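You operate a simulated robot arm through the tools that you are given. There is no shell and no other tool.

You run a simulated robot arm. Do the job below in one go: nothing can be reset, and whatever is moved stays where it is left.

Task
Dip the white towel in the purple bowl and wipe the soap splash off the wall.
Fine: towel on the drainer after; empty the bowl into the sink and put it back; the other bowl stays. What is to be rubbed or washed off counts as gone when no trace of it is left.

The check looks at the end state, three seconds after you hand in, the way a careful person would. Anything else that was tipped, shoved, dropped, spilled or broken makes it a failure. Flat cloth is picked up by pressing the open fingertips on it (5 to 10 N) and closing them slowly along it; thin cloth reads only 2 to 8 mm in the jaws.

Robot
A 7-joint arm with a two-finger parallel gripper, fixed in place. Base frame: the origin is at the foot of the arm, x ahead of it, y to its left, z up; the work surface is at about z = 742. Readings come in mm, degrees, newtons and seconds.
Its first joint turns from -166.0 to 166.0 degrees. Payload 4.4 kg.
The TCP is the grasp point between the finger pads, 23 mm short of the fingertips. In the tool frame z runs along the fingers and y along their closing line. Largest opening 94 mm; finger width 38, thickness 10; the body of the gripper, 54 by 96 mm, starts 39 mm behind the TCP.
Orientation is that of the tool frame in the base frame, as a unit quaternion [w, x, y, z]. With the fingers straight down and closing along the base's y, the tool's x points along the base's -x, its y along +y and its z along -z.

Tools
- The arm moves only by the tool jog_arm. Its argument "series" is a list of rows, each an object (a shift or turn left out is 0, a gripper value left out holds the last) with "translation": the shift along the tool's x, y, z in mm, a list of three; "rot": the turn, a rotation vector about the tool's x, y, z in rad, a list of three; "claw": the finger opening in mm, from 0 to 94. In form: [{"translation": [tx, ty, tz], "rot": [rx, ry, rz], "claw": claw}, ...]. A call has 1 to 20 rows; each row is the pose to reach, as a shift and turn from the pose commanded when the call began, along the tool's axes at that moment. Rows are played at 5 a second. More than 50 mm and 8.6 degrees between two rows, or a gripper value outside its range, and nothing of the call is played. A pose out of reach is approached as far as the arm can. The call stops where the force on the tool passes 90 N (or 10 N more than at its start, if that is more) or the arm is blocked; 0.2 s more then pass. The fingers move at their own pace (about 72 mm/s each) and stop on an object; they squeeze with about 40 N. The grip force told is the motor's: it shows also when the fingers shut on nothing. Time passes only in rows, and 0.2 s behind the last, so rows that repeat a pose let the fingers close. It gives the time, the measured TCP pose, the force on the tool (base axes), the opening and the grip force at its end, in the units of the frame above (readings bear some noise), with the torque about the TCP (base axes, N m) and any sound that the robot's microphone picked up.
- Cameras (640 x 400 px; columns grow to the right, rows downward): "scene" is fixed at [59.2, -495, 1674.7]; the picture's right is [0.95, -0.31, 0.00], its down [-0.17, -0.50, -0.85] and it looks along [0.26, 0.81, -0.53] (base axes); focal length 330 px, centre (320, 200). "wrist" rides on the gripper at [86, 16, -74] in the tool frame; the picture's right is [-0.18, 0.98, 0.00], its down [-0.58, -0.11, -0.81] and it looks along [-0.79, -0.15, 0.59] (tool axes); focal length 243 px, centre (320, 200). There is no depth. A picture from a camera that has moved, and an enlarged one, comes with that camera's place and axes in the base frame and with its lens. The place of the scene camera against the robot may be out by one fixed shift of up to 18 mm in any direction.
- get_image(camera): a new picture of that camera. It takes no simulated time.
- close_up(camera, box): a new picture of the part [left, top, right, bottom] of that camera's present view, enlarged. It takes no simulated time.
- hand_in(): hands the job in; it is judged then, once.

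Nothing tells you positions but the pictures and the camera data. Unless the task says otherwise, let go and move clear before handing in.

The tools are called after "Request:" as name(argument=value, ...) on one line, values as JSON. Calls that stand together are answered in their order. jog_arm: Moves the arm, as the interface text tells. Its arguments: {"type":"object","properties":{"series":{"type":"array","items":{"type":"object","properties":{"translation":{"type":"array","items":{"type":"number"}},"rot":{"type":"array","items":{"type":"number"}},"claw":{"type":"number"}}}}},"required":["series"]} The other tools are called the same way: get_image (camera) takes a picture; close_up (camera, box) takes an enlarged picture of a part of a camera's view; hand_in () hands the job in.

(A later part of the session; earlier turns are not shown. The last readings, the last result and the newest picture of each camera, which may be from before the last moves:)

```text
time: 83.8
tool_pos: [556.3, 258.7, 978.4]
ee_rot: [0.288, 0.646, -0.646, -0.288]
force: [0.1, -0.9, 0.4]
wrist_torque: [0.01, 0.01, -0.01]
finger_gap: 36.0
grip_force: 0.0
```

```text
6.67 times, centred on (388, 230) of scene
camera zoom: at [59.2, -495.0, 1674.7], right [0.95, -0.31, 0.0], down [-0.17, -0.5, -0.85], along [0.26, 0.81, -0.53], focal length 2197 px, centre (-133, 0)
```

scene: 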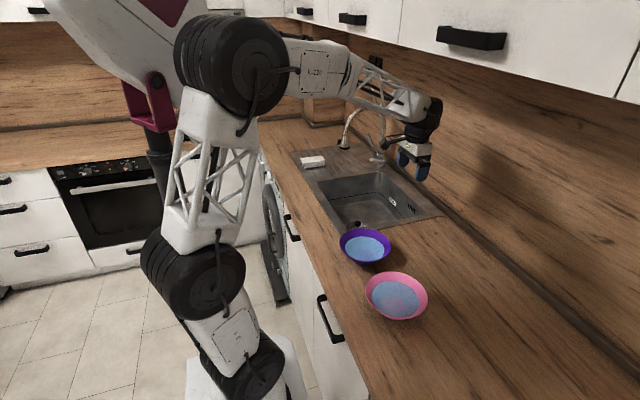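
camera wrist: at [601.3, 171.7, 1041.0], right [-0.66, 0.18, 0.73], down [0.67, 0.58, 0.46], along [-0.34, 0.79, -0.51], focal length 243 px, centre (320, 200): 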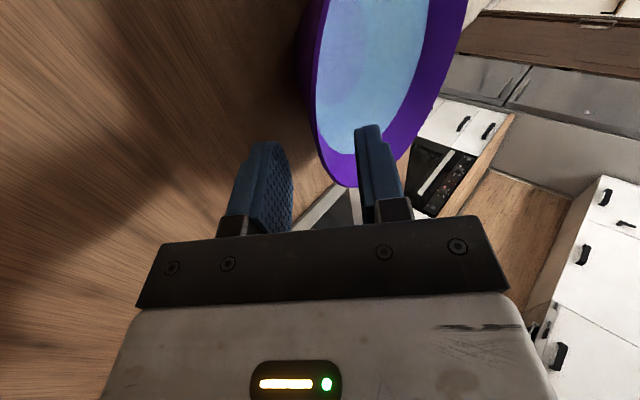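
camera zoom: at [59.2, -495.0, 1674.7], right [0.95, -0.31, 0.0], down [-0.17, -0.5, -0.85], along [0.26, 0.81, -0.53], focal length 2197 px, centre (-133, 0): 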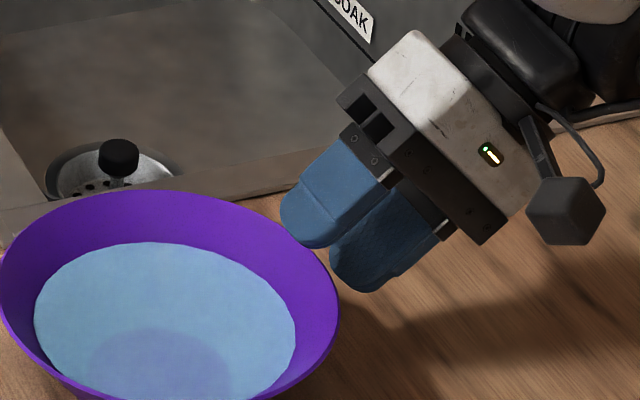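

The rim is now centred between the jaws. I'll slide 26 mm further along the wall, slowly.

Request:
jog_arm(series=[{"translation": [0, 0.5, 5]}, {"translation": [0, 0.5, 10]}, {"translation": [0, 0.5, 15]}, {"translation": [0, 0.5, 15]}])

Request:
close_up(camera="wrist", box=[224, 100, 448, 240])

Request:
close_up(camera="scene", box=[340, 200, 436, 260])

```text
time: 84.8
tool_pos: [544.0, 257.9, 967.7]
ee_rot: [0.288, 0.646, -0.645, -0.288]
force: [0.6, -0.1, 0.6]
wrist_torque: [0.02, -0.02, -0.03]
finger_gap: 35.8
grip_force: 0.0
```

```text
2.86 times, centred on (336, 170) of wrist
camera zoom: at [589.9, 171.5, 1031.4], right [-0.66, 0.18, 0.73], down [0.67, 0.58, 0.46], along [-0.34, 0.79, -0.51], focal length 693 px, centre (274, 286)
```

zoom: 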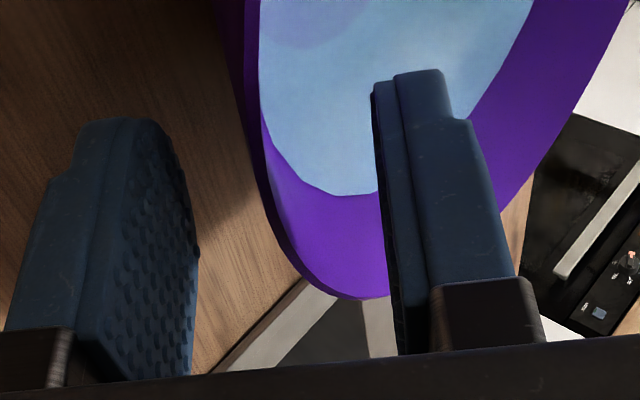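

```text
6.67 times, centred on (388, 230) of scene
camera zoom: at [59.2, -495.0, 1674.7], right [0.95, -0.31, 0.0], down [-0.17, -0.5, -0.85], along [0.26, 0.81, -0.53], focal length 2197 px, centre (-133, 0)
```

zoom: 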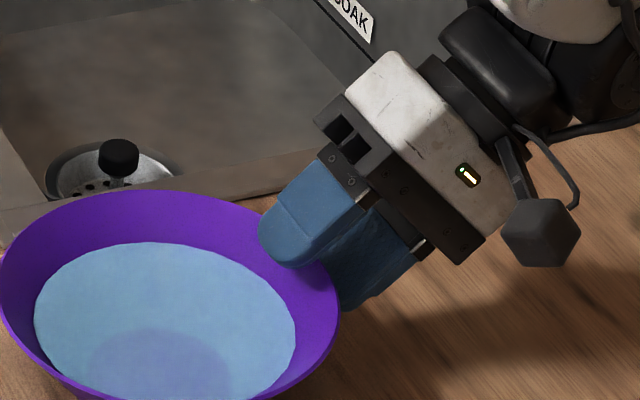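

Inner finger is inside the rim, outer finger below it, both clear. I'll go in 12 mm more and then close slowly.

Request:
jog_arm(series=[{"translation": [0, 0, 4]}, {"translation": [0, 0, 8]}, {"translation": [0, 0, 12]}, {"translation": [0, 0, 12]}])

Request:
close_up(camera="wrist", box=[224, 100, 448, 240])

Request:
close_up(camera="scene", box=[340, 200, 436, 260])

```text
time: 85.8
tool_pos: [534.9, 257.5, 961.4]
ee_rot: [0.288, 0.647, -0.645, -0.287]
force: [0.2, 0.7, -0.1]
wrist_torque: [-0.02, 0.02, -0.02]
finger_gap: 35.6
grip_force: 0.1
```

```text
2.86 times, centred on (336, 170) of wrist
camera zoom: at [580.1, 170.7, 1023.5], right [-0.66, 0.18, 0.73], down [0.67, 0.58, 0.46], along [-0.34, 0.79, -0.51], focal length 693 px, centre (274, 286)
```

zoom: 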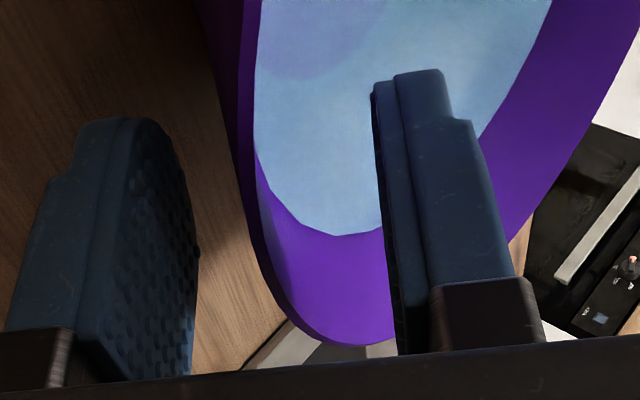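

```text
6.67 times, centred on (388, 230) of scene
camera zoom: at [59.2, -495.0, 1674.7], right [0.95, -0.31, 0.0], down [-0.17, -0.5, -0.85], along [0.26, 0.81, -0.53], focal length 2197 px, centre (-133, 0)
```

zoom: 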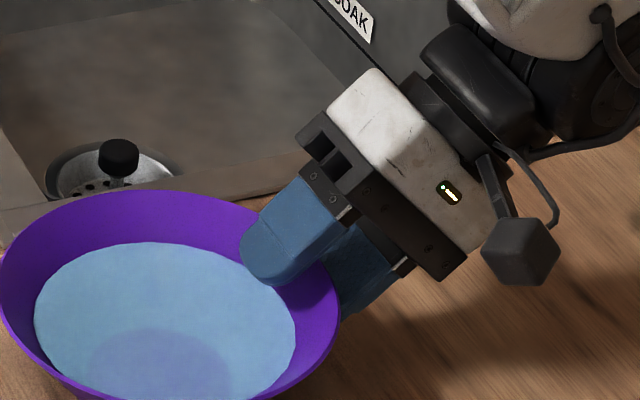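

Centred within a millimetre. Closing slowly on the bowl wall now.

Request:
jog_arm(series=[{"claw": 31}, {"claw": 27}, {"claw": 23}, {"claw": 19}, {"claw": 15}, {"claw": 12}, {"claw": 9}, {"claw": 7}, {"claw": 5}, {"claw": 3}, {"claw": 1}, {"claw": 0}, {"claw": 0}, {"claw": 0}])

Request:
close_up(camera="wrist", box=[224, 100, 448, 240])

Request:
close_up(camera="scene", box=[330, 205, 426, 265])

```text
time: 88.8
tool_pos: [534.3, 256.6, 961.5]
ee_rot: [0.287, 0.646, -0.646, -0.288]
force: [-0.5, 0.2, -3.9]
wrist_torque: [0.0, -0.33, 0.01]
finger_gap: 8.7
grip_force: 39.5
```

```text
2.86 times, centred on (336, 170) of wrist
camera zoom: at [580.2, 170.7, 1023.4], right [-0.66, 0.18, 0.73], down [0.67, 0.58, 0.46], along [-0.34, 0.79, -0.51], focal length 693 px, centre (274, 286)
```

zoom: 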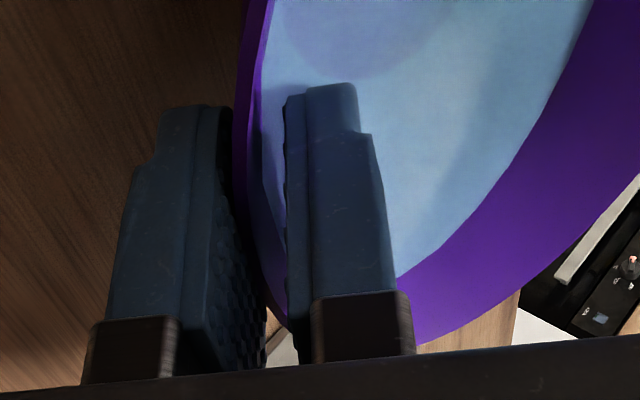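

```text
6.67 times, centred on (378, 235) of scene
camera zoom: at [59.2, -495.0, 1674.7], right [0.95, -0.31, 0.0], down [-0.17, -0.5, -0.85], along [0.26, 0.81, -0.53], focal length 2197 px, centre (-67, -33)
```

zoom: 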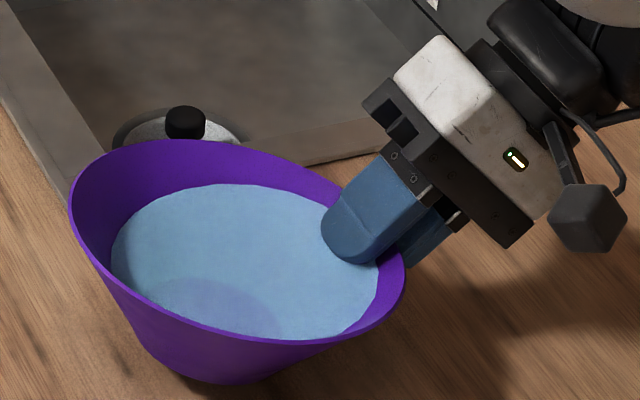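

The bowl turned about 9.5° as the jaws closed, because its wall is steeper than I judged, and the gripper now carries its weight (about 3.9 N). I'll level it at once by turning the tool back slowly with a slight lift.

Request:
jog_arm(series=[{"translation": [0, 0.9, -0.8], "rot": [0.02, 0, 0]}, {"translation": [0, 1.9, -1.7], "rot": [0.04, 0, 0]}, {"translation": [0, 2.8, -2.5], "rot": [0.06, 0, 0]}, {"translation": [0, 3.7, -3.3], "rot": [0.08, 0, 0]}, {"translation": [0, 4.6, -4.2], "rot": [0.1, 0, 0]}, {"translation": [0, 5.6, -5], "rot": [0.12, 0, 0]}, {"translation": [0, 6.5, -5.9], "rot": [0.14, 0, 0]}, {"translation": [0, 7.4, -6.7], "rot": [0.16, 0, 0]}, {"translation": [0, 7.4, -6.7], "rot": [0.16, 0, 0]}])

Request:
close_up(camera="scene", box=[330, 205, 426, 265])

Request:
get_image(camera="wrist")

```text
time: 90.8
tool_pos: [535.0, 257.6, 971.5]
ee_rot: [-0.235, -0.667, 0.667, 0.236]
force: [0.8, -0.6, -4.5]
wrist_torque: [-0.04, -0.36, 0.01]
finger_gap: 8.6
grip_force: 40.0
```

```text
6.67 times, centred on (378, 235) of scene
camera zoom: at [59.2, -495.0, 1674.7], right [0.95, -0.31, 0.0], down [-0.17, -0.5, -0.85], along [0.26, 0.81, -0.53], focal length 2197 px, centre (-67, -33)
```

zoom: 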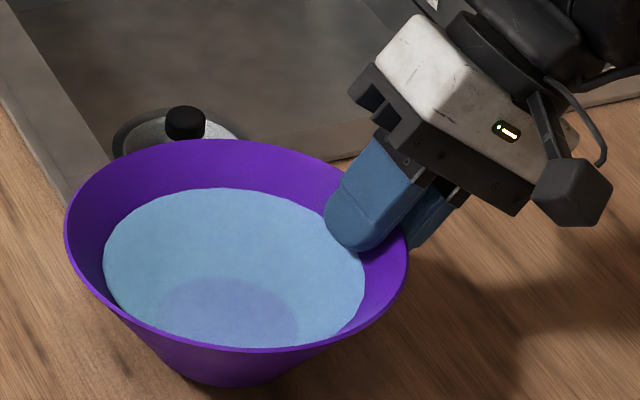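

```text
taken
camera wrist: at [570.7, 171.3, 1039.9], right [-0.77, 0.18, 0.62], down [0.59, 0.58, 0.56], along [-0.25, 0.79, -0.55], focal length 243 px, centre (320, 200)
```

wrist: 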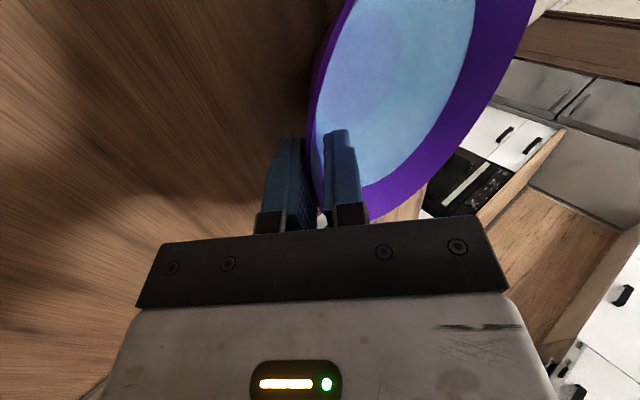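

The bowl is level again with the water intact, and held clear of the counter. I'll lift it straight up gently, ramping the speed.

Request:
jog_arm(series=[{"translation": [0, 2.5, -3.1]}, {"translation": [0, 6.3, -7.8]}, {"translation": [0, 11.3, -14]}, {"translation": [0, 17.6, -21.8]}, {"translation": [0, 25.1, -31.2]}, {"translation": [0, 33.9, -42.1]}, {"translation": [0, 42.6, -53]}, {"translation": [0, 51.4, -63.9]}, {"translation": [0, 60.2, -74.8]}, {"translation": [0, 69, -85.7]}, {"translation": [0, 76.5, -95]}, {"translation": [0, 82.8, -102.8]}, {"translation": [0, 86.5, -107.5]}, {"translation": [0, 87.8, -109.1]}, {"translation": [0, 87.8, -109.1]}])

Request:
close_up(camera="scene", box=[310, 140, 470, 240])

Request:
get_image(camera="scene")

```text
time: 94.0
tool_pos: [535.9, 256.8, 1110.7]
ee_rot: [-0.235, -0.666, 0.667, 0.236]
force: [-0.6, 0.0, -4.6]
wrist_torque: [-0.01, -0.3, 0.01]
finger_gap: 8.6
grip_force: 40.2
```

```text
4.00 times, centred on (390, 190) of scene
camera zoom: at [59.2, -495.0, 1674.7], right [0.95, -0.31, 0.0], down [-0.17, -0.5, -0.85], along [0.26, 0.81, -0.53], focal length 1318 px, centre (40, 240)
```

zoom: 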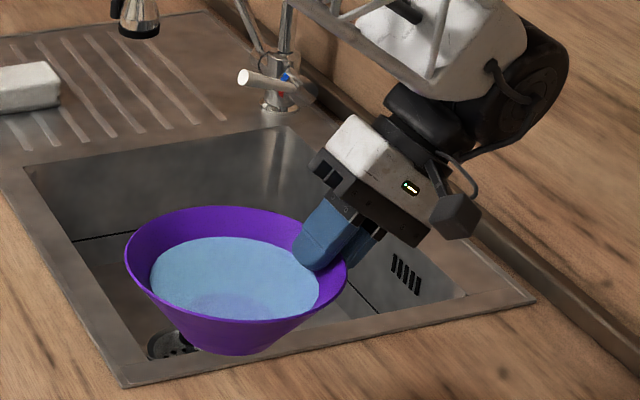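

```text
taken
```

scene: 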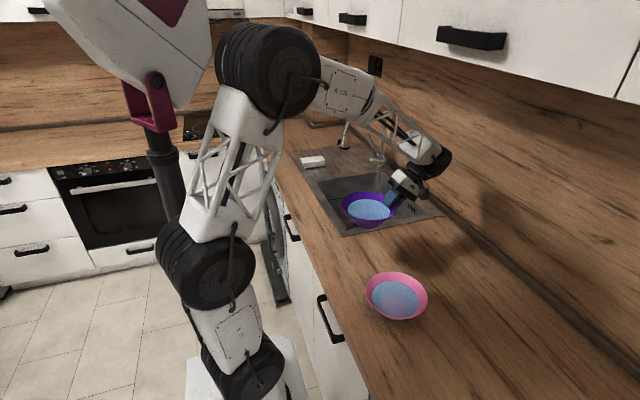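

The bowl is level and clear. I'll carry it smoothly over the middle of the sink.

Request:
jog_arm(series=[{"translation": [-4, -0.8, -0.7]}, {"translation": [-9.7, -2, -1.6]}, {"translation": [-19.3, -4.1, -3.3]}, {"translation": [-33, -6.9, -5.6]}, {"translation": [-50.3, -10.6, -8.5]}, {"translation": [-71.3, -15, -12.1]}, {"translation": [-94.6, -19.9, -16]}, {"translation": [-118.9, -25, -20.1]}, {"translation": [-142.9, -30.1, -24.2]}, {"translation": [-166.8, -35.1, -28.3]}, {"translation": [-191.1, -40.2, -32.4]}, {"translation": [-215.1, -45.3, -36.4]}, {"translation": [-239.4, -50.4, -40.6]}, {"translation": [-261.7, -55.1, -44.3]}, {"translation": [-281.7, -59.3, -47.7]}, {"translation": [-299.4, -63, -50.7]}, {"translation": [-313.7, -66, -53.1]}, {"translation": [-324.3, -68.3, -54.9]}, {"translation": [-331, -69.7, -56.1]}, {"translation": [-333, -70.1, -56.4]}])

Request:
get_image(camera="scene")

Request:
get_image(camera="wrist")

Request:
close_up(camera="scene", box=[310, 120, 470, 220])

```text
time: 98.2
tool_pos: [626.4, 590.3, 1110.6]
ee_rot: [0.235, 0.667, -0.666, -0.234]
force: [0.3, 0.5, -4.2]
wrist_torque: [0.02, -0.3, 0.03]
finger_gap: 8.5
grip_force: 39.8
```

```text
taken
```

scene: 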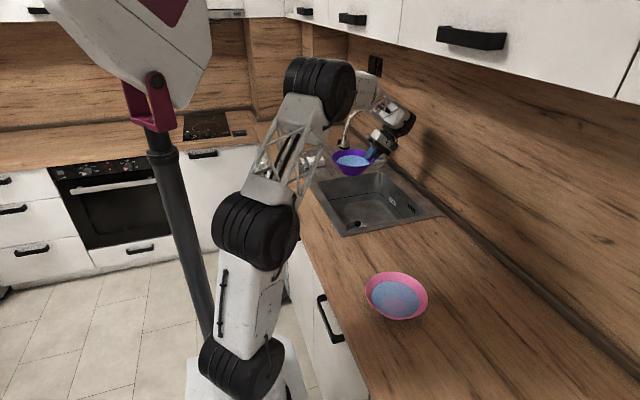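

```text
taken
camera wrist: at [660.7, 504.6, 1179.6], right [-0.77, 0.18, 0.62], down [0.59, 0.58, 0.56], along [-0.25, 0.79, -0.55], focal length 243 px, centre (320, 200)
```

wrist: 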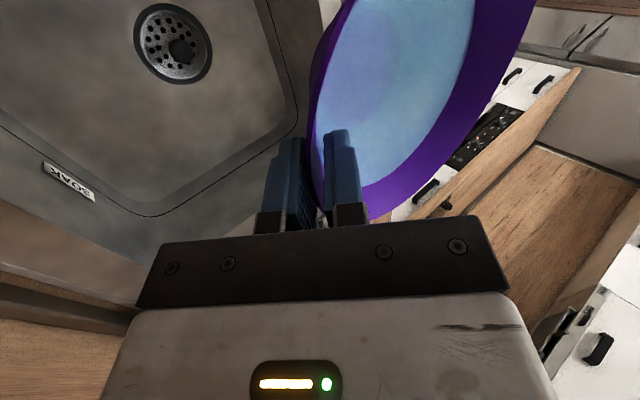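

```text
4.00 times, centred on (390, 170) of scene
camera zoom: at [59.2, -495.0, 1674.7], right [0.95, -0.31, 0.0], down [-0.17, -0.5, -0.85], along [0.26, 0.81, -0.53], focal length 1318 px, centre (40, 320)
```

zoom: 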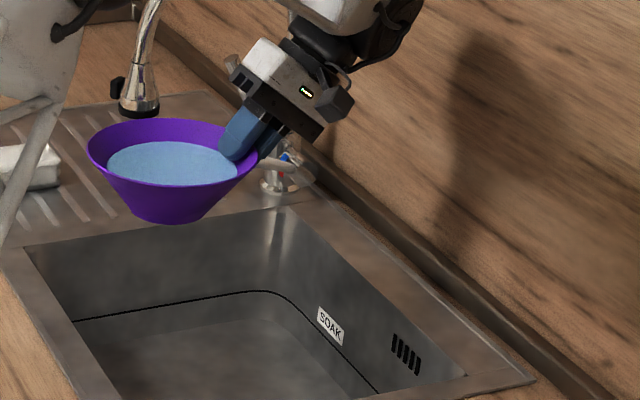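

The bowl is over the sink, whose opening spans x 462–803, y 412–800. Pouring straight toward −x from here would leave little margin at the front edge, so I'll first yaw the bowl 45° and shift it so the lip is well inside the basin.

Request:
jog_arm(series=[{"translation": [1.4, -1.3, -0.1], "rot": [0, -0.0098, 0.0122]}, {"translation": [4.2, -4, -0.2], "rot": [0, -0.0295, 0.0367]}, {"translation": [9.1, -8.7, -0.4], "rot": [0, -0.064, 0.0795]}, {"translation": [14.7, -14.1, -0.6], "rot": [0, -0.1033, 0.1284]}, {"translation": [21, -20.1, -0.8], "rot": [0, -0.1476, 0.1835]}, {"translation": [28, -26.8, -1.1], "rot": [0, -0.1968, 0.2446]}, {"translation": [35, -33.6, -1.4], "rot": [0, -0.246, 0.3058]}, {"translation": [42, -40.3, -1.6], "rot": [0, -0.2952, 0.3669]}, {"translation": [49, -47, -1.9], "rot": [0, -0.3444, 0.4281]}, {"translation": [55.3, -53, -2.1], "rot": [0, -0.3887, 0.4831]}, {"translation": [60.9, -58.4, -2.3], "rot": [0, -0.428, 0.532]}, {"translation": [65.8, -63.1, -2.5], "rot": [0, -0.4625, 0.5748]}, {"translation": [68.6, -65.8, -2.6], "rot": [0, -0.4822, 0.5993]}, {"translation": [70, -67.1, -2.7], "rot": [0, -0.492, 0.6115]}, {"translation": [70, -67.1, -2.7], "rot": [0, -0.492, 0.6115]}])

Request:
get_image(camera="scene")

Request:
get_image(camera="wrist")

Request:
close_up(camera="scene", box=[310, 120, 470, 220])

```text
time: 101.4
tool_pos: [679.4, 520.2, 1070.8]
ee_rot: [-0.127, -0.36, 0.872, 0.307]
force: [-0.1, -0.8, -4.0]
wrist_torque: [-0.21, -0.24, 0.0]
finger_gap: 8.7
grip_force: 39.9
```

```text
taken
```

scene: 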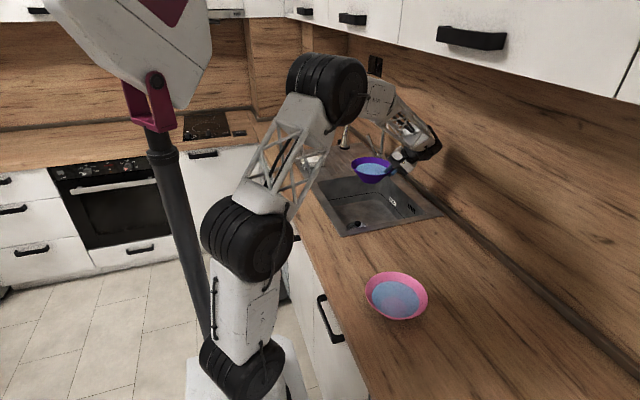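

```text
taken
camera wrist: at [643.7, 434.8, 1139.8], right [-0.41, 0.67, 0.62], down [0.83, -0.01, 0.56], along [0.38, 0.74, -0.55], focal length 243 px, centre (320, 200)
```

wrist: 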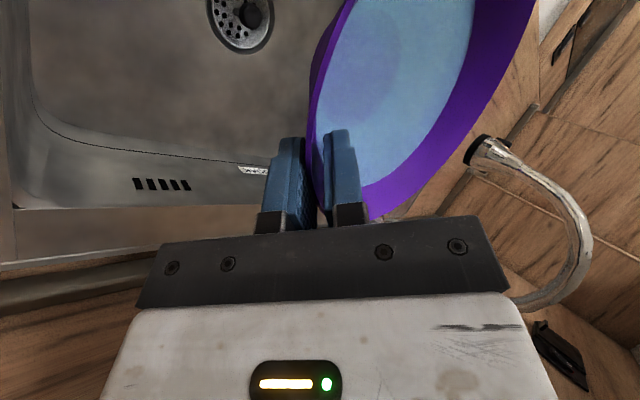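

```text
4.00 times, centred on (390, 170) of scene
camera zoom: at [59.2, -495.0, 1674.7], right [0.95, -0.31, 0.0], down [-0.17, -0.5, -0.85], along [0.26, 0.81, -0.53], focal length 1318 px, centre (40, 320)
```

zoom: 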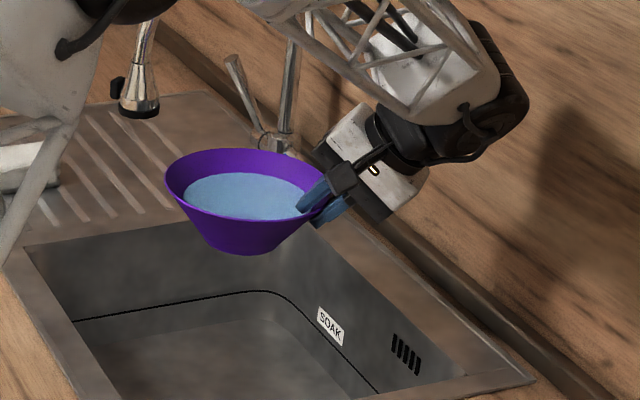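

The lip now points to the basin's interior. I'll lower 30 mm and begin tilting slowly toward the sink's middle.

Request:
jog_arm(series=[{"translation": [0, -2.5, 3.1]}, {"translation": [0, -7.5, 9.4]}, {"translation": [0, -12.5, 15.6]}, {"translation": [0, -16.9, 21]}, {"translation": [0, -18.8, 23.4]}, {"translation": [0, -18.8, 23.4], "rot": [0.02, 0, 0]}, {"translation": [0, -18.8, 23.4], "rot": [0.05, 0, 0]}, {"translation": [0, -18.8, 23.4], "rot": [0.08, 0, 0]}, {"translation": [0, -18.8, 23.4], "rot": [0.11, 0, 0]}, {"translation": [0, -18.8, 23.4], "rot": [0.14, 0, 0]}, {"translation": [0, -18.8, 23.4], "rot": [0.17, 0, 0]}, {"translation": [0, -18.8, 23.4], "rot": [0.2, 0, 0]}, {"translation": [0, -18.8, 23.4], "rot": [0.23, 0, 0]}, {"translation": [0, -18.8, 23.4], "rot": [0.26, 0, 0]}, {"translation": [0, -18.8, 23.4], "rot": [0.29, 0, 0]}, {"translation": [0, -18.8, 23.4], "rot": [0.32, 0, 0]}])

Request:
close_up(camera="scene", box=[310, 120, 470, 220])

Request:
get_image(camera="wrist")

```text
time: 104.8
tool_pos: [678.3, 521.1, 1040.0]
ee_rot: [-0.068, -0.377, 0.909, 0.164]
force: [0.3, -0.3, -3.5]
wrist_torque: [-0.17, -0.17, 0.0]
finger_gap: 8.3
grip_force: 40.0
```

```text
4.00 times, centred on (390, 170) of scene
camera zoom: at [59.2, -495.0, 1674.7], right [0.95, -0.31, 0.0], down [-0.17, -0.5, -0.85], along [0.26, 0.81, -0.53], focal length 1318 px, centre (40, 320)
```

zoom: 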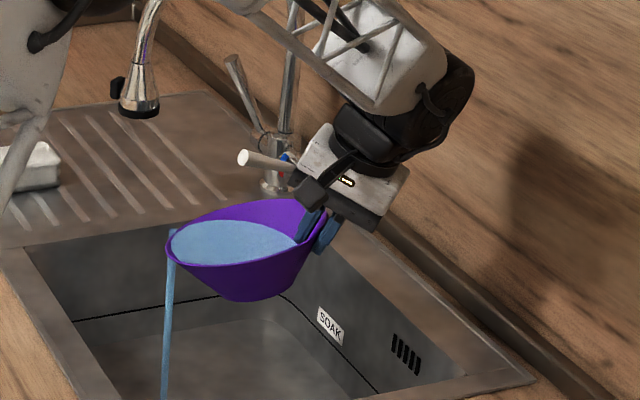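

```text
taken
camera wrist: at [626.8, 452.1, 1117.1], right [-0.52, 0.78, 0.34], down [0.68, 0.14, 0.72], along [0.51, 0.61, -0.61], focal length 243 px, centre (320, 200)
```

wrist: 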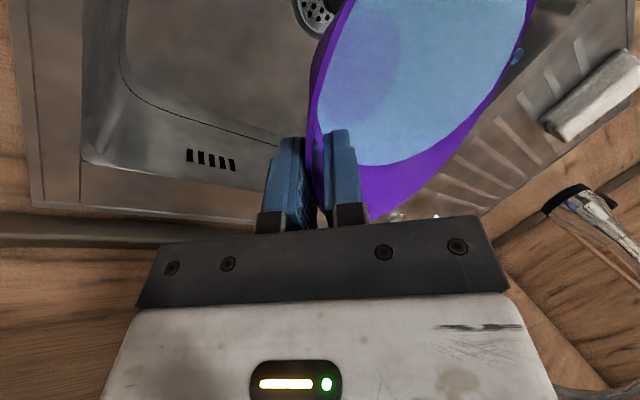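

Water is running in a clean stream straight into the basin. I'll keep tilting slowly.

Request:
jog_arm(series=[{"rot": [0.02, 0, 0]}, {"rot": [0.04, 0, 0]}, {"rot": [0.06, 0, 0]}, {"rot": [0.08, 0, 0]}, {"rot": [0.1, 0, 0]}, {"rot": [0.12, 0, 0]}, {"rot": [0.15, 0, 0]}, {"rot": [0.18, 0, 0]}, {"rot": [0.21, 0, 0]}, {"rot": [0.24, 0, 0]}, {"rot": [0.27, 0, 0]}, {"rot": [0.3, 0, 0]}, {"rot": [0.33, 0, 0]}, {"rot": [0.36, 0, 0]}, {"rot": [0.4, 0, 0]}, {"rot": [0.44, 0, 0]}, {"rot": [0.48, 0, 0]}, {"rot": [0.52, 0, 0]}, {"rot": [0.56, 0, 0]}, {"rot": [0.6, 0, 0]}])

Request:
close_up(camera="scene", box=[310, 120, 470, 220])

Request:
get_image(camera="wrist")

```text
time: 109.0
tool_pos: [677.9, 520.2, 1040.9]
ee_rot: [0.046, -0.38, 0.917, -0.112]
force: [0.2, -0.4, -0.7]
wrist_torque: [-0.02, -0.05, 0.0]
finger_gap: 8.5
grip_force: 39.9
```

```text
4.00 times, centred on (390, 170) of scene
camera zoom: at [59.2, -495.0, 1674.7], right [0.95, -0.31, 0.0], down [-0.17, -0.5, -0.85], along [0.26, 0.81, -0.53], focal length 1318 px, centre (40, 320)
```

zoom: 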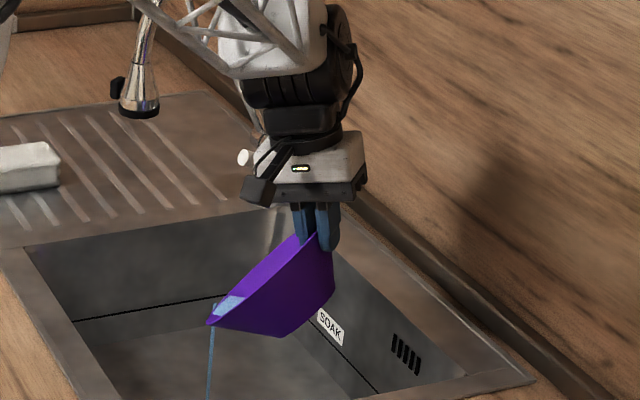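

```text
taken
camera wrist: at [595.3, 483.4, 1110.3], right [-0.54, 0.8, -0.24], down [0.35, 0.47, 0.81], along [0.76, 0.36, -0.54], focal length 243 px, centre (320, 200)
```

wrist: 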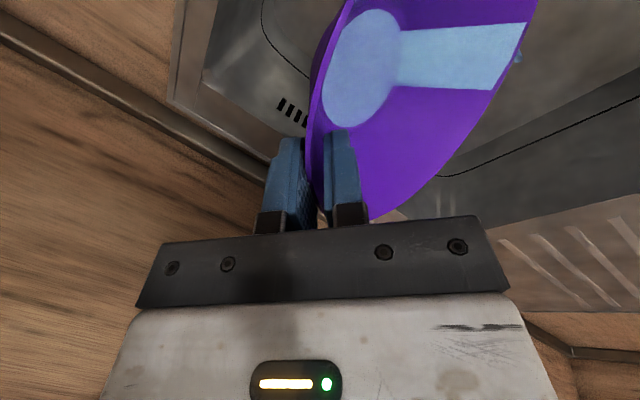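

Nearly empty. I'll tilt on past 100° so the last of it drains, shifting the bowl slightly toward the basin's middle.

Request:
jog_arm(series=[{"translation": [0, 3, -0.7], "rot": [0.05, 0, 0]}, {"translation": [0, 6, -1.4], "rot": [0.1, 0, 0]}, {"translation": [0, 9, -2.1], "rot": [0.15, 0, 0]}, {"translation": [0, 12, -2.8], "rot": [0.2, 0, 0]}, {"translation": [0, 15, -3.5], "rot": [0.25, 0, 0]}, {"translation": [0, 18, -4.2], "rot": [0.3, 0, 0]}, {"translation": [0, 21, -5], "rot": [0.35, 0, 0]}, {"translation": [0, 24, -5.8], "rot": [0.4, 0, 0]}, {"translation": [0, 27, -6.5], "rot": [0.45, 0, 0]}, {"translation": [0, 30, -7.2], "rot": [0.5, 0, 0]}, {"translation": [0, 33, -8], "rot": [0.55, 0, 0]}, {"translation": [0, 36, -8.8], "rot": [0.6, 0, 0]}, {"translation": [0, 39, -9.5], "rot": [0.65, 0, 0]}, {"translation": [0, 42, -10.3], "rot": [0.7, 0, 0]}, {"translation": [0, 45, -11], "rot": [0.75, 0, 0]}, {"translation": [0, 48, -12], "rot": [0.8, 0, 0]}, {"translation": [0, 48, -12], "rot": [0.85, 0, 0]}, {"translation": [0, 48, -12], "rot": [0.9, 0, 0]}, {"translation": [0, 48, -12], "rot": [0.9, 0, 0]}, {"translation": [0, 48, -12], "rot": [0.9, 0, 0]}])

Request:
close_up(camera="scene", box=[310, 120, 470, 220])

Request:
get_image(camera="wrist")

Request:
get_image(camera="scene")

```text
time: 113.2
tool_pos: [643.8, 555.6, 1041.4]
ee_rot: [0.208, -0.322, 0.777, -0.5]
force: [-0.1, -0.4, -1.5]
wrist_torque: [0.03, 0.04, 0.01]
finger_gap: 8.6
grip_force: 40.1
```

```text
4.00 times, centred on (390, 170) of scene
camera zoom: at [59.2, -495.0, 1674.7], right [0.95, -0.31, 0.0], down [-0.17, -0.5, -0.85], along [0.26, 0.81, -0.53], focal length 1318 px, centre (40, 320)
```

zoom: 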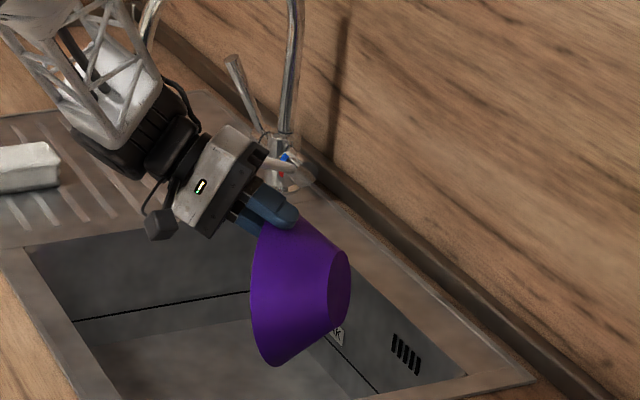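

```text
taken
camera wrist: at [531.9, 547.1, 1058.1], right [-0.16, 0.42, -0.89], down [-0.08, 0.9, 0.43], along [0.98, 0.14, -0.11], focal length 243 px, centre (320, 200)
```

wrist: 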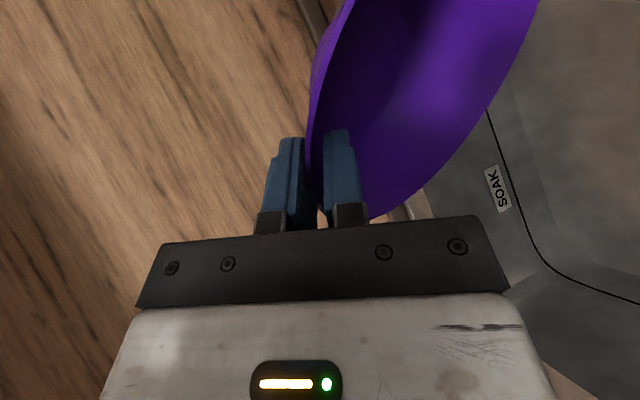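

```text
taken
```

scene: 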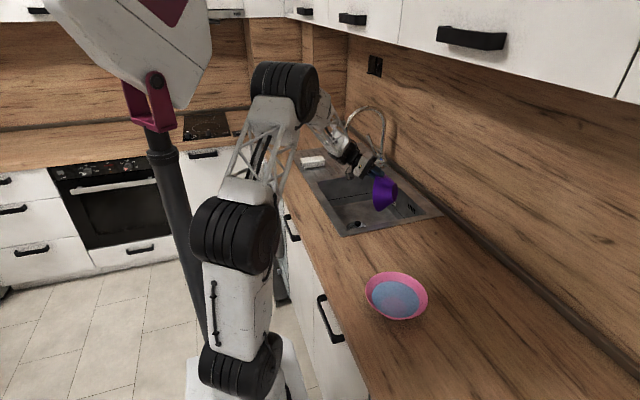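

The bowl is empty. I'll wait a moment for last drops, then turn it back upright along the same path.

Request:
jog_arm(series=[{"translation": [0, 0, 0]}, {"translation": [0, 0, 0]}, {"translation": [0, 0, 0]}, {"translation": [0, 0, 0]}, {"translation": [0, 0, 0]}, {"translation": [0, -2, 4.5], "rot": [-0.1, 0, 0]}, {"translation": [0, -4, 9], "rot": [-0.22, 0, 0]}, {"translation": [0, -6, 13.5], "rot": [-0.35, 0, 0]}, {"translation": [0, -8, 18], "rot": [-0.48, 0, 0]}, {"translation": [0, -10.3, 22.5], "rot": [-0.61, 0, 0]}, {"translation": [0, -12.4, 27], "rot": [-0.74, 0, 0]}, {"translation": [0, -14.4, 31.5], "rot": [-0.87, 0, 0]}, {"translation": [0, -16.5, 36], "rot": [-1.0, 0, 0]}, {"translation": [0, -18.5, 40.5], "rot": [-1.13, 0, 0]}, {"translation": [0, -20.6, 45], "rot": [-1.26, 0, 0]}, {"translation": [0, -20.6, 45], "rot": [-1.39, 0, 0]}, {"translation": [0, -20.6, 45], "rot": [-1.52, 0, 0]}, {"translation": [0, -20.6, 45], "rot": [-1.65, 0, 0]}, {"translation": [0, -20.6, 45], "rot": [-1.75, 0, 0]}, {"translation": [0, -20.6, 45], "rot": [-1.82, 0, 0]}])

Request:
close_up(camera="scene", box=[310, 120, 470, 220])

Request:
get_image(camera="wrist")

```text
time: 117.4
tool_pos: [678.5, 520.3, 1041.3]
ee_rot: [-0.129, -0.36, 0.871, 0.308]
force: [0.8, 1.0, -2.0]
wrist_torque: [-0.06, -0.03, 0.03]
finger_gap: 8.7
grip_force: 39.6
```

```text
4.00 times, centred on (390, 170) of scene
camera zoom: at [59.2, -495.0, 1674.7], right [0.95, -0.31, 0.0], down [-0.17, -0.5, -0.85], along [0.26, 0.81, -0.53], focal length 1318 px, centre (40, 320)
```

zoom: 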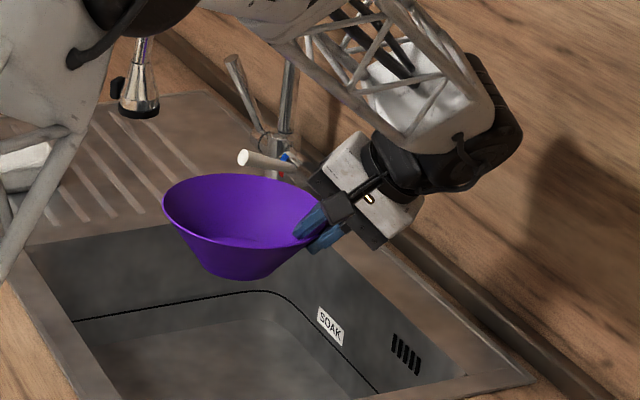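

```text
taken
camera wrist: at [643.6, 435.1, 1110.1], right [-0.41, 0.67, 0.62], down [0.83, -0.01, 0.56], along [0.38, 0.74, -0.55], focal length 243 px, centre (320, 200)
```

wrist: 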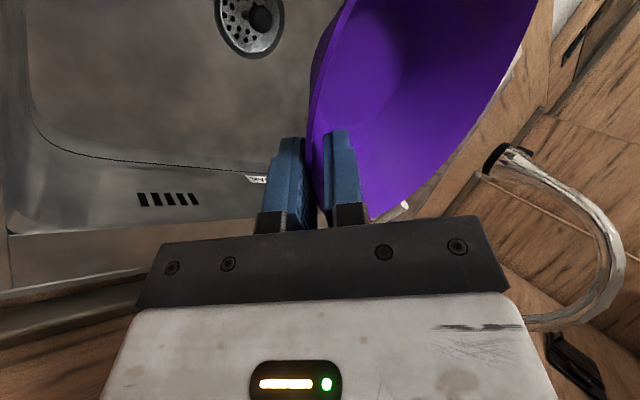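

The bowl is upright and empty. I'll raise it, turn the yaw back, and return it above its original place.

Request:
jog_arm(series=[{"translation": [0, 11, -13.6]}, {"translation": [0, 22, -27.2]}, {"translation": [0, 33, -40.9]}, {"translation": [0, 43.9, -54.5]}, {"translation": [26.2, 37.9, -59.3], "rot": [0, 0.0447, -0.0556]}, {"translation": [52.3, 32, -64.1], "rot": [0, 0.0895, -0.1112]}, {"translation": [78.5, 26, -68.9], "rot": [0, 0.1342, -0.1668]}, {"translation": [104.6, 20.1, -73.7], "rot": [0, 0.1789, -0.2224]}, {"translation": [130.8, 14.1, -78.5], "rot": [0, 0.2236, -0.278]}, {"translation": [156.9, 8.2, -83.2], "rot": [0, 0.2684, -0.3335]}, {"translation": [183.1, 2.2, -88], "rot": [0, 0.3131, -0.3891]}, {"translation": [209.2, -3.7, -92.8], "rot": [0, 0.3578, -0.4447]}, {"translation": [235.4, -9.7, -97.6], "rot": [0, 0.4025, -0.5003]}, {"translation": [261.5, -15.6, -102.4], "rot": [0, 0.4473, -0.5559]}, {"translation": [287.7, -21.6, -107.2], "rot": [0, 0.492, -0.6115]}, {"translation": [287.7, -21.6, -107.2], "rot": [0, 0.492, -0.6115]}])

Request:
close_up(camera="scene", box=[310, 140, 470, 240])

Request:
get_image(camera="wrist")

```text
time: 120.8
tool_pos: [534.8, 258.1, 1112.6]
ee_rot: [-0.235, -0.667, 0.667, 0.235]
force: [0.2, -0.1, -0.9]
wrist_torque: [0.0, -0.07, 0.01]
finger_gap: 8.4
grip_force: 40.0
```

```text
4.00 times, centred on (390, 190) of scene
camera zoom: at [59.2, -495.0, 1674.7], right [0.95, -0.31, 0.0], down [-0.17, -0.5, -0.85], along [0.26, 0.81, -0.53], focal length 1318 px, centre (40, 240)
```

zoom: 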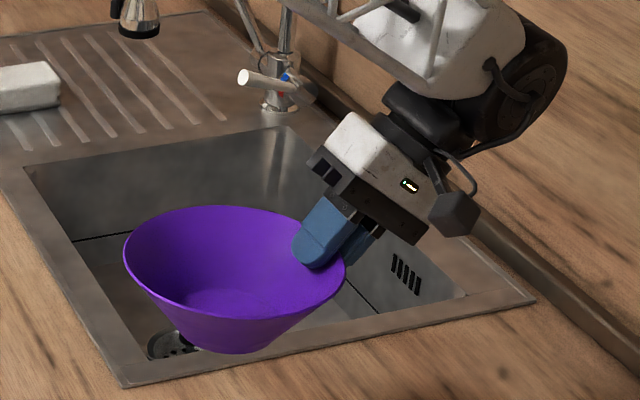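

```text
taken
camera wrist: at [570.5, 171.6, 1182.0], right [-0.77, 0.18, 0.62], down [0.59, 0.58, 0.56], along [-0.26, 0.79, -0.55], focal length 243 px, centre (320, 200)
```

wrist: 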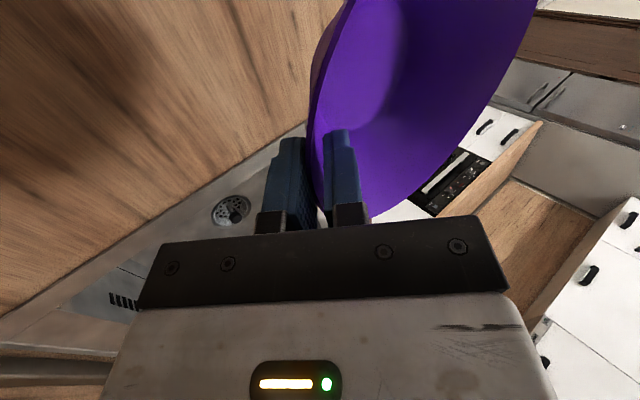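

Back above its place. I'll lower it most of the way and compare with its first position.

Request:
jog_arm(series=[{"translation": [0, -15.7, 19.5]}, {"translation": [0, -31.4, 39]}, {"translation": [0, -47, 58.4]}, {"translation": [0, -62.7, 77.9]}, {"translation": [0, -75.2, 93.5]}, {"translation": [0, -84.6, 105.2]}, {"translation": [0, -84.6, 105.2]}])

Request:
close_up(camera="scene", box=[325, 225, 405, 275])

Request:
close_up(camera="scene", box=[310, 200, 438, 280])

```text
time: 122.4
tool_pos: [534.1, 259.0, 975.0]
ee_rot: [-0.235, -0.667, 0.667, 0.234]
force: [0.8, -0.1, -1.1]
wrist_torque: [0.0, -0.1, 0.01]
finger_gap: 8.2
grip_force: 39.6
```

```text
8.00 times, centred on (365, 250) of scene
camera zoom: at [59.2, -495.0, 1674.7], right [0.95, -0.31, 0.0], down [-0.17, -0.5, -0.85], along [0.26, 0.81, -0.53], focal length 2636 px, centre (-40, -200)
```

zoom: 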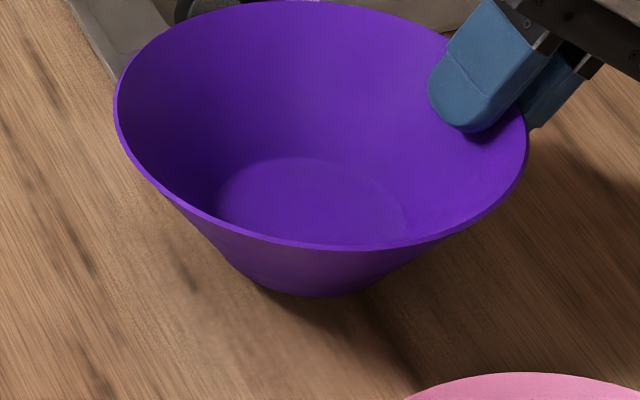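

```text
5.00 times, centred on (374, 240) of scene
camera zoom: at [59.2, -495.0, 1674.7], right [0.95, -0.31, 0.0], down [-0.17, -0.5, -0.85], along [0.26, 0.81, -0.53], focal length 1648 px, centre (50, 0)
```

zoom: 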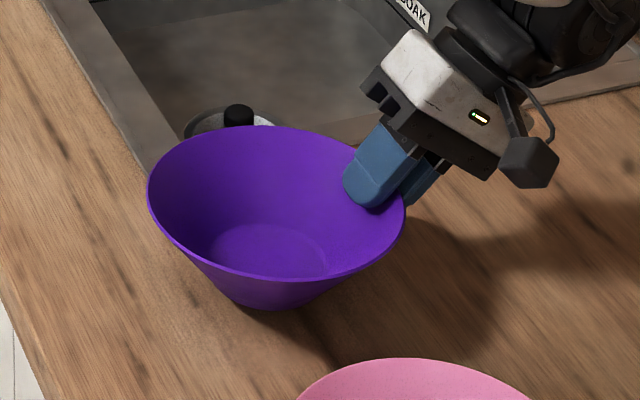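

Request:
close_up(camera="scene", box=[333, 218, 397, 258])

Request:
get_image(camera="wrist")

```text
10.00 times, centred on (365, 238) of scene
camera zoom: at [59.2, -495.0, 1674.7], right [0.95, -0.31, 0.0], down [-0.17, -0.5, -0.85], along [0.26, 0.81, -0.53], focal length 3296 px, centre (-130, -180)
```

zoom: 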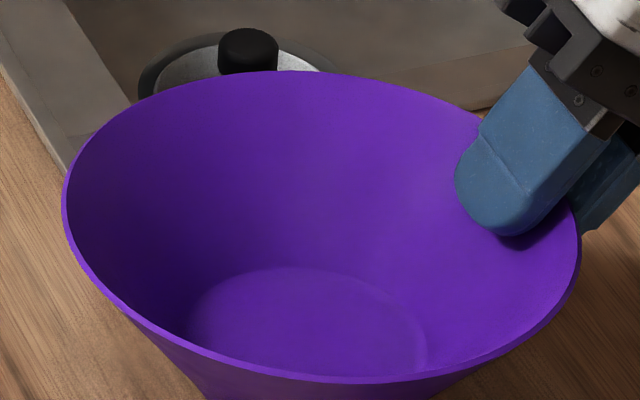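

```text
taken
camera wrist: at [569.7, 171.6, 1045.0], right [-0.77, 0.18, 0.62], down [0.59, 0.58, 0.56], along [-0.26, 0.79, -0.55], focal length 243 px, centre (320, 200)
```

wrist: 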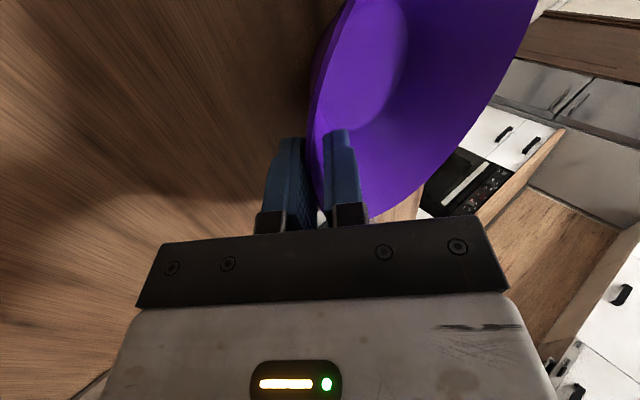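

The bowl is still tipped by about 2.5°. I'll trim that and lower toward the counter.

Request:
jog_arm(series=[{"translation": [0, -1.6, 2], "rot": [0.015, 0, 0]}, {"translation": [0, -3.1, 3.9], "rot": [0.03, 0, 0]}, {"translation": [0, -4.7, 5.8], "rot": [0.045, 0, 0]}, {"translation": [0, -5.6, 7], "rot": [0.045, 0, 0]}, {"translation": [0, -5.6, 7], "rot": [0.045, 0, 0]}])

Request:
close_up(camera="scene", box=[325, 225, 405, 275])

```text
time: 123.6
tool_pos: [534.8, 258.3, 966.8]
ee_rot: [-0.221, -0.672, 0.672, 0.221]
force: [0.0, -0.8, -1.2]
wrist_torque: [-0.02, -0.12, 0.02]
finger_gap: 8.4
grip_force: 40.5
```

```text
8.00 times, centred on (365, 250) of scene
camera zoom: at [59.2, -495.0, 1674.7], right [0.95, -0.31, 0.0], down [-0.17, -0.5, -0.85], along [0.26, 0.81, -0.53], focal length 2636 px, centre (-40, -200)
```

zoom: 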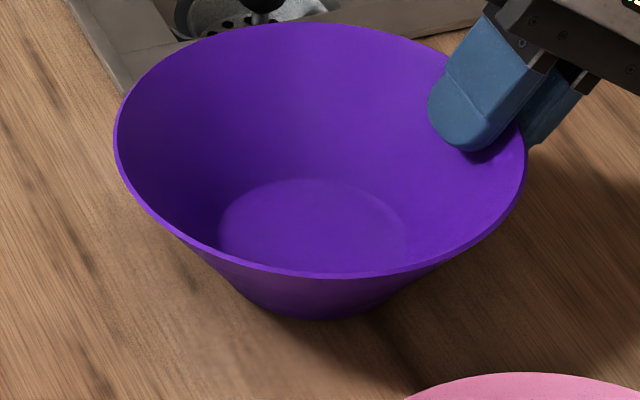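

Request:
jog_arm(series=[{"translation": [0, -1.2, 1.6]}, {"translation": [0, -1.8, 2.4]}, {"translation": [0, -1.8, 2.4]}])

```text
time: 124.4
tool_pos: [534.8, 258.3, 962.0]
ee_rot: [0.219, 0.673, -0.672, -0.22]
force: [4.0, -0.7, 11.0]
wrist_torque: [0.44, 0.73, -0.12]
finger_gap: 8.5
grip_force: 40.1
```

The +y edge of its base touched first, so there is a slight roll. I'll ease up a millimetre and trim about 2° of roll.

Request:
jog_arm(series=[{"translation": [0, 0.9, -1.2]}, {"translation": [0, 0.9, -1.2], "rot": [0, -0.014, -0.0104]}, {"translation": [0, 0.9, -1.2], "rot": [0, -0.028, -0.0207]}, {"translation": [0, 0.9, -1.2], "rot": [0, -0.028, -0.0207]}])

Request:
close_up(camera="scene", box=[325, 225, 405, 275])

```text
time: 125.4
tool_pos: [536.0, 257.4, 965.1]
ee_rot: [0.209, 0.676, -0.668, -0.232]
force: [0.6, 0.3, -0.9]
wrist_torque: [0.03, -0.11, -0.01]
finger_gap: 8.4
grip_force: 39.7
```

```text
8.00 times, centred on (365, 250) of scene
camera zoom: at [59.2, -495.0, 1674.7], right [0.95, -0.31, 0.0], down [-0.17, -0.5, -0.85], along [0.26, 0.81, -0.53], focal length 2636 px, centre (-40, -200)
```

zoom: 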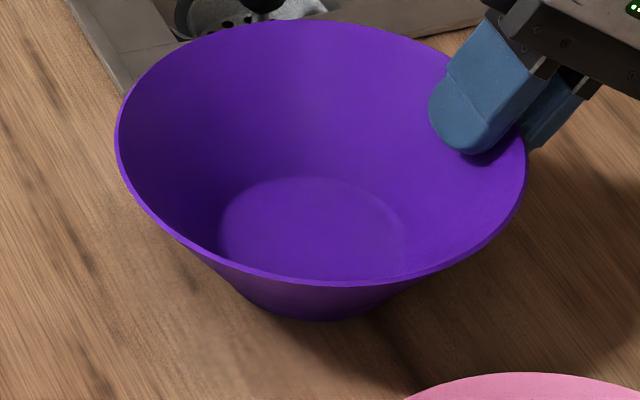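

Request:
jog_arm(series=[{"translation": [0, -0.6, 0.8]}, {"translation": [0, -1.1, 1.5]}, {"translation": [0, -1.1, 1.5]}])

```text
time: 126.2
tool_pos: [535.4, 257.7, 962.4]
ee_rot: [0.207, 0.676, -0.669, -0.231]
force: [0.7, 0.1, 6.7]
wrist_torque: [-0.08, 0.71, -0.02]
finger_gap: 8.3
grip_force: 40.2
```

Roll is fixed; now the −x edge touches first. I'll trim the pitch back slightly while settling it down.

Request:
jog_arm(series=[{"translation": [0, 0, 0], "rot": [-0.01, 0, 0]}, {"translation": [0, -0.4, 0.6], "rot": [-0.02, 0, 0]}, {"translation": [0, -0.8, 1.1], "rot": [-0.028, 0, 0]}, {"translation": [0, -0.8, 1.1], "rot": [-0.028, 0, 0]}])

```text
time: 127.2
tool_pos: [534.9, 257.7, 961.9]
ee_rot: [0.218, 0.673, -0.665, -0.24]
force: [0.3, -0.1, 4.5]
wrist_torque: [-0.06, 0.1, 0.05]
finger_gap: 8.4
grip_force: 39.6
```

Resting flat now with a light load. I'll open the fingers gently and back out along the wall.

Request:
jog_arm(series=[{"claw": 10}, {"claw": 13}, {"claw": 17}, {"claw": 21}, {"claw": 25}, {"claw": 28}, {"claw": 28}])

Request:
close_up(camera="scene", box=[325, 225, 405, 275])

Request:
close_up(camera="wrist", box=[224, 100, 448, 240])

```text
time: 128.8
tool_pos: [535.0, 257.2, 960.0]
ee_rot: [0.218, 0.673, -0.665, -0.241]
force: [-0.8, 0.3, -0.1]
wrist_torque: [0.04, -0.01, -0.04]
finger_gap: 27.9
grip_force: 0.0
```

```text
8.00 times, centred on (365, 250) of scene
camera zoom: at [59.2, -495.0, 1674.7], right [0.95, -0.31, 0.0], down [-0.17, -0.5, -0.85], along [0.26, 0.81, -0.53], focal length 2636 px, centre (-40, -200)
```

zoom: 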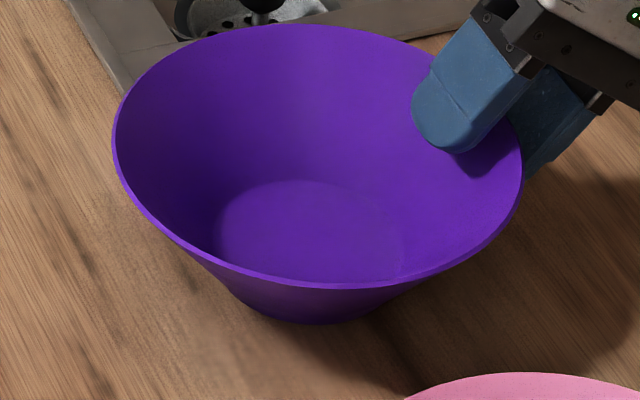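

```text
2.86 times, centred on (336, 170) of wrist
camera zoom: at [568.9, 168.7, 1028.4], right [-0.78, 0.16, 0.61], down [0.58, 0.56, 0.59], along [-0.25, 0.81, -0.53], focal length 693 px, centre (274, 286)
```

zoom: 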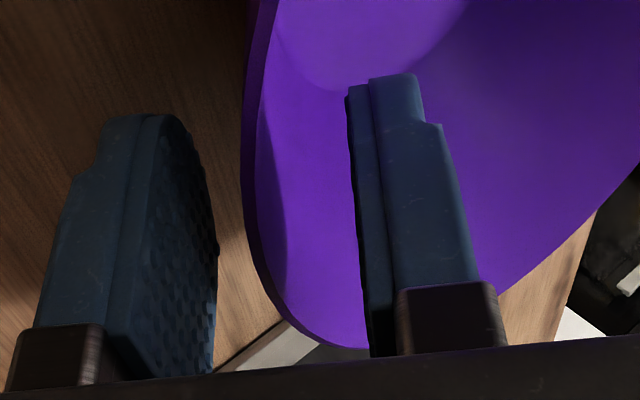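

Released; the bowl stands on its old spot within a few millimetres. I'll back the fingers straight out along the wall direction.

Request:
jog_arm(series=[{"translation": [0, 0, -6]}, {"translation": [0, 0, -14]}, {"translation": [0, 0, -24]}, {"translation": [0, 0, -36]}, {"translation": [0, 0, -50]}, {"translation": [0, 0, -70]}, {"translation": [0, 0, -95]}, {"translation": [0, 0, -95]}])

Request:
close_up(camera="scene", box=[325, 225, 405, 275])

Request:
get_image(camera="wrist")

Request:
get_image(camera="scene")

```text
time: 130.6
tool_pos: [591.5, 255.3, 1037.6]
ee_rot: [0.218, 0.673, -0.665, -0.241]
force: [-0.6, -0.5, -0.3]
wrist_torque: [-0.01, 0.04, 0.02]
finger_gap: 28.2
grip_force: 0.0
```

```text
8.00 times, centred on (365, 250) of scene
camera zoom: at [59.2, -495.0, 1674.7], right [0.95, -0.31, 0.0], down [-0.17, -0.5, -0.85], along [0.26, 0.81, -0.53], focal length 2636 px, centre (-40, -200)
```

zoom: 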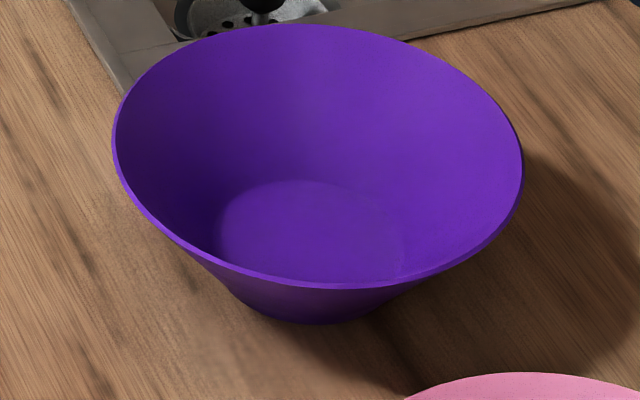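

```text
taken
camera wrist: at [626.7, 166.7, 1104.6], right [-0.78, 0.16, 0.61], down [0.58, 0.56, 0.59], along [-0.25, 0.81, -0.53], focal length 243 px, centre (320, 200)
```

wrist: 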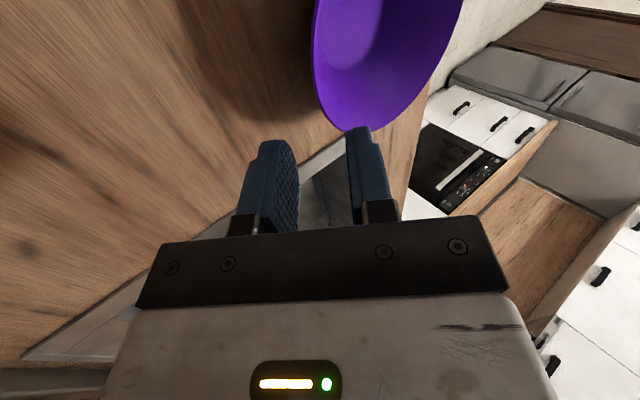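

```text
taken
```

scene: 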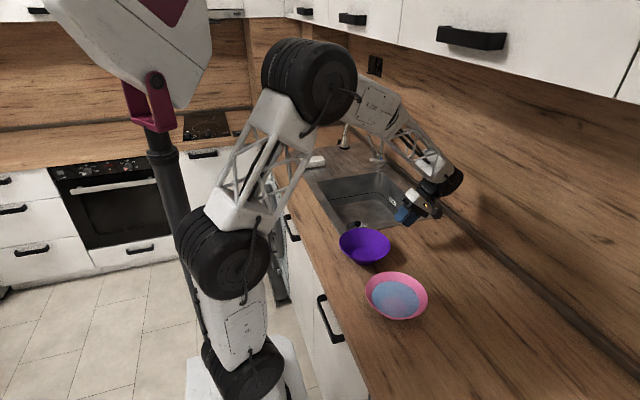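

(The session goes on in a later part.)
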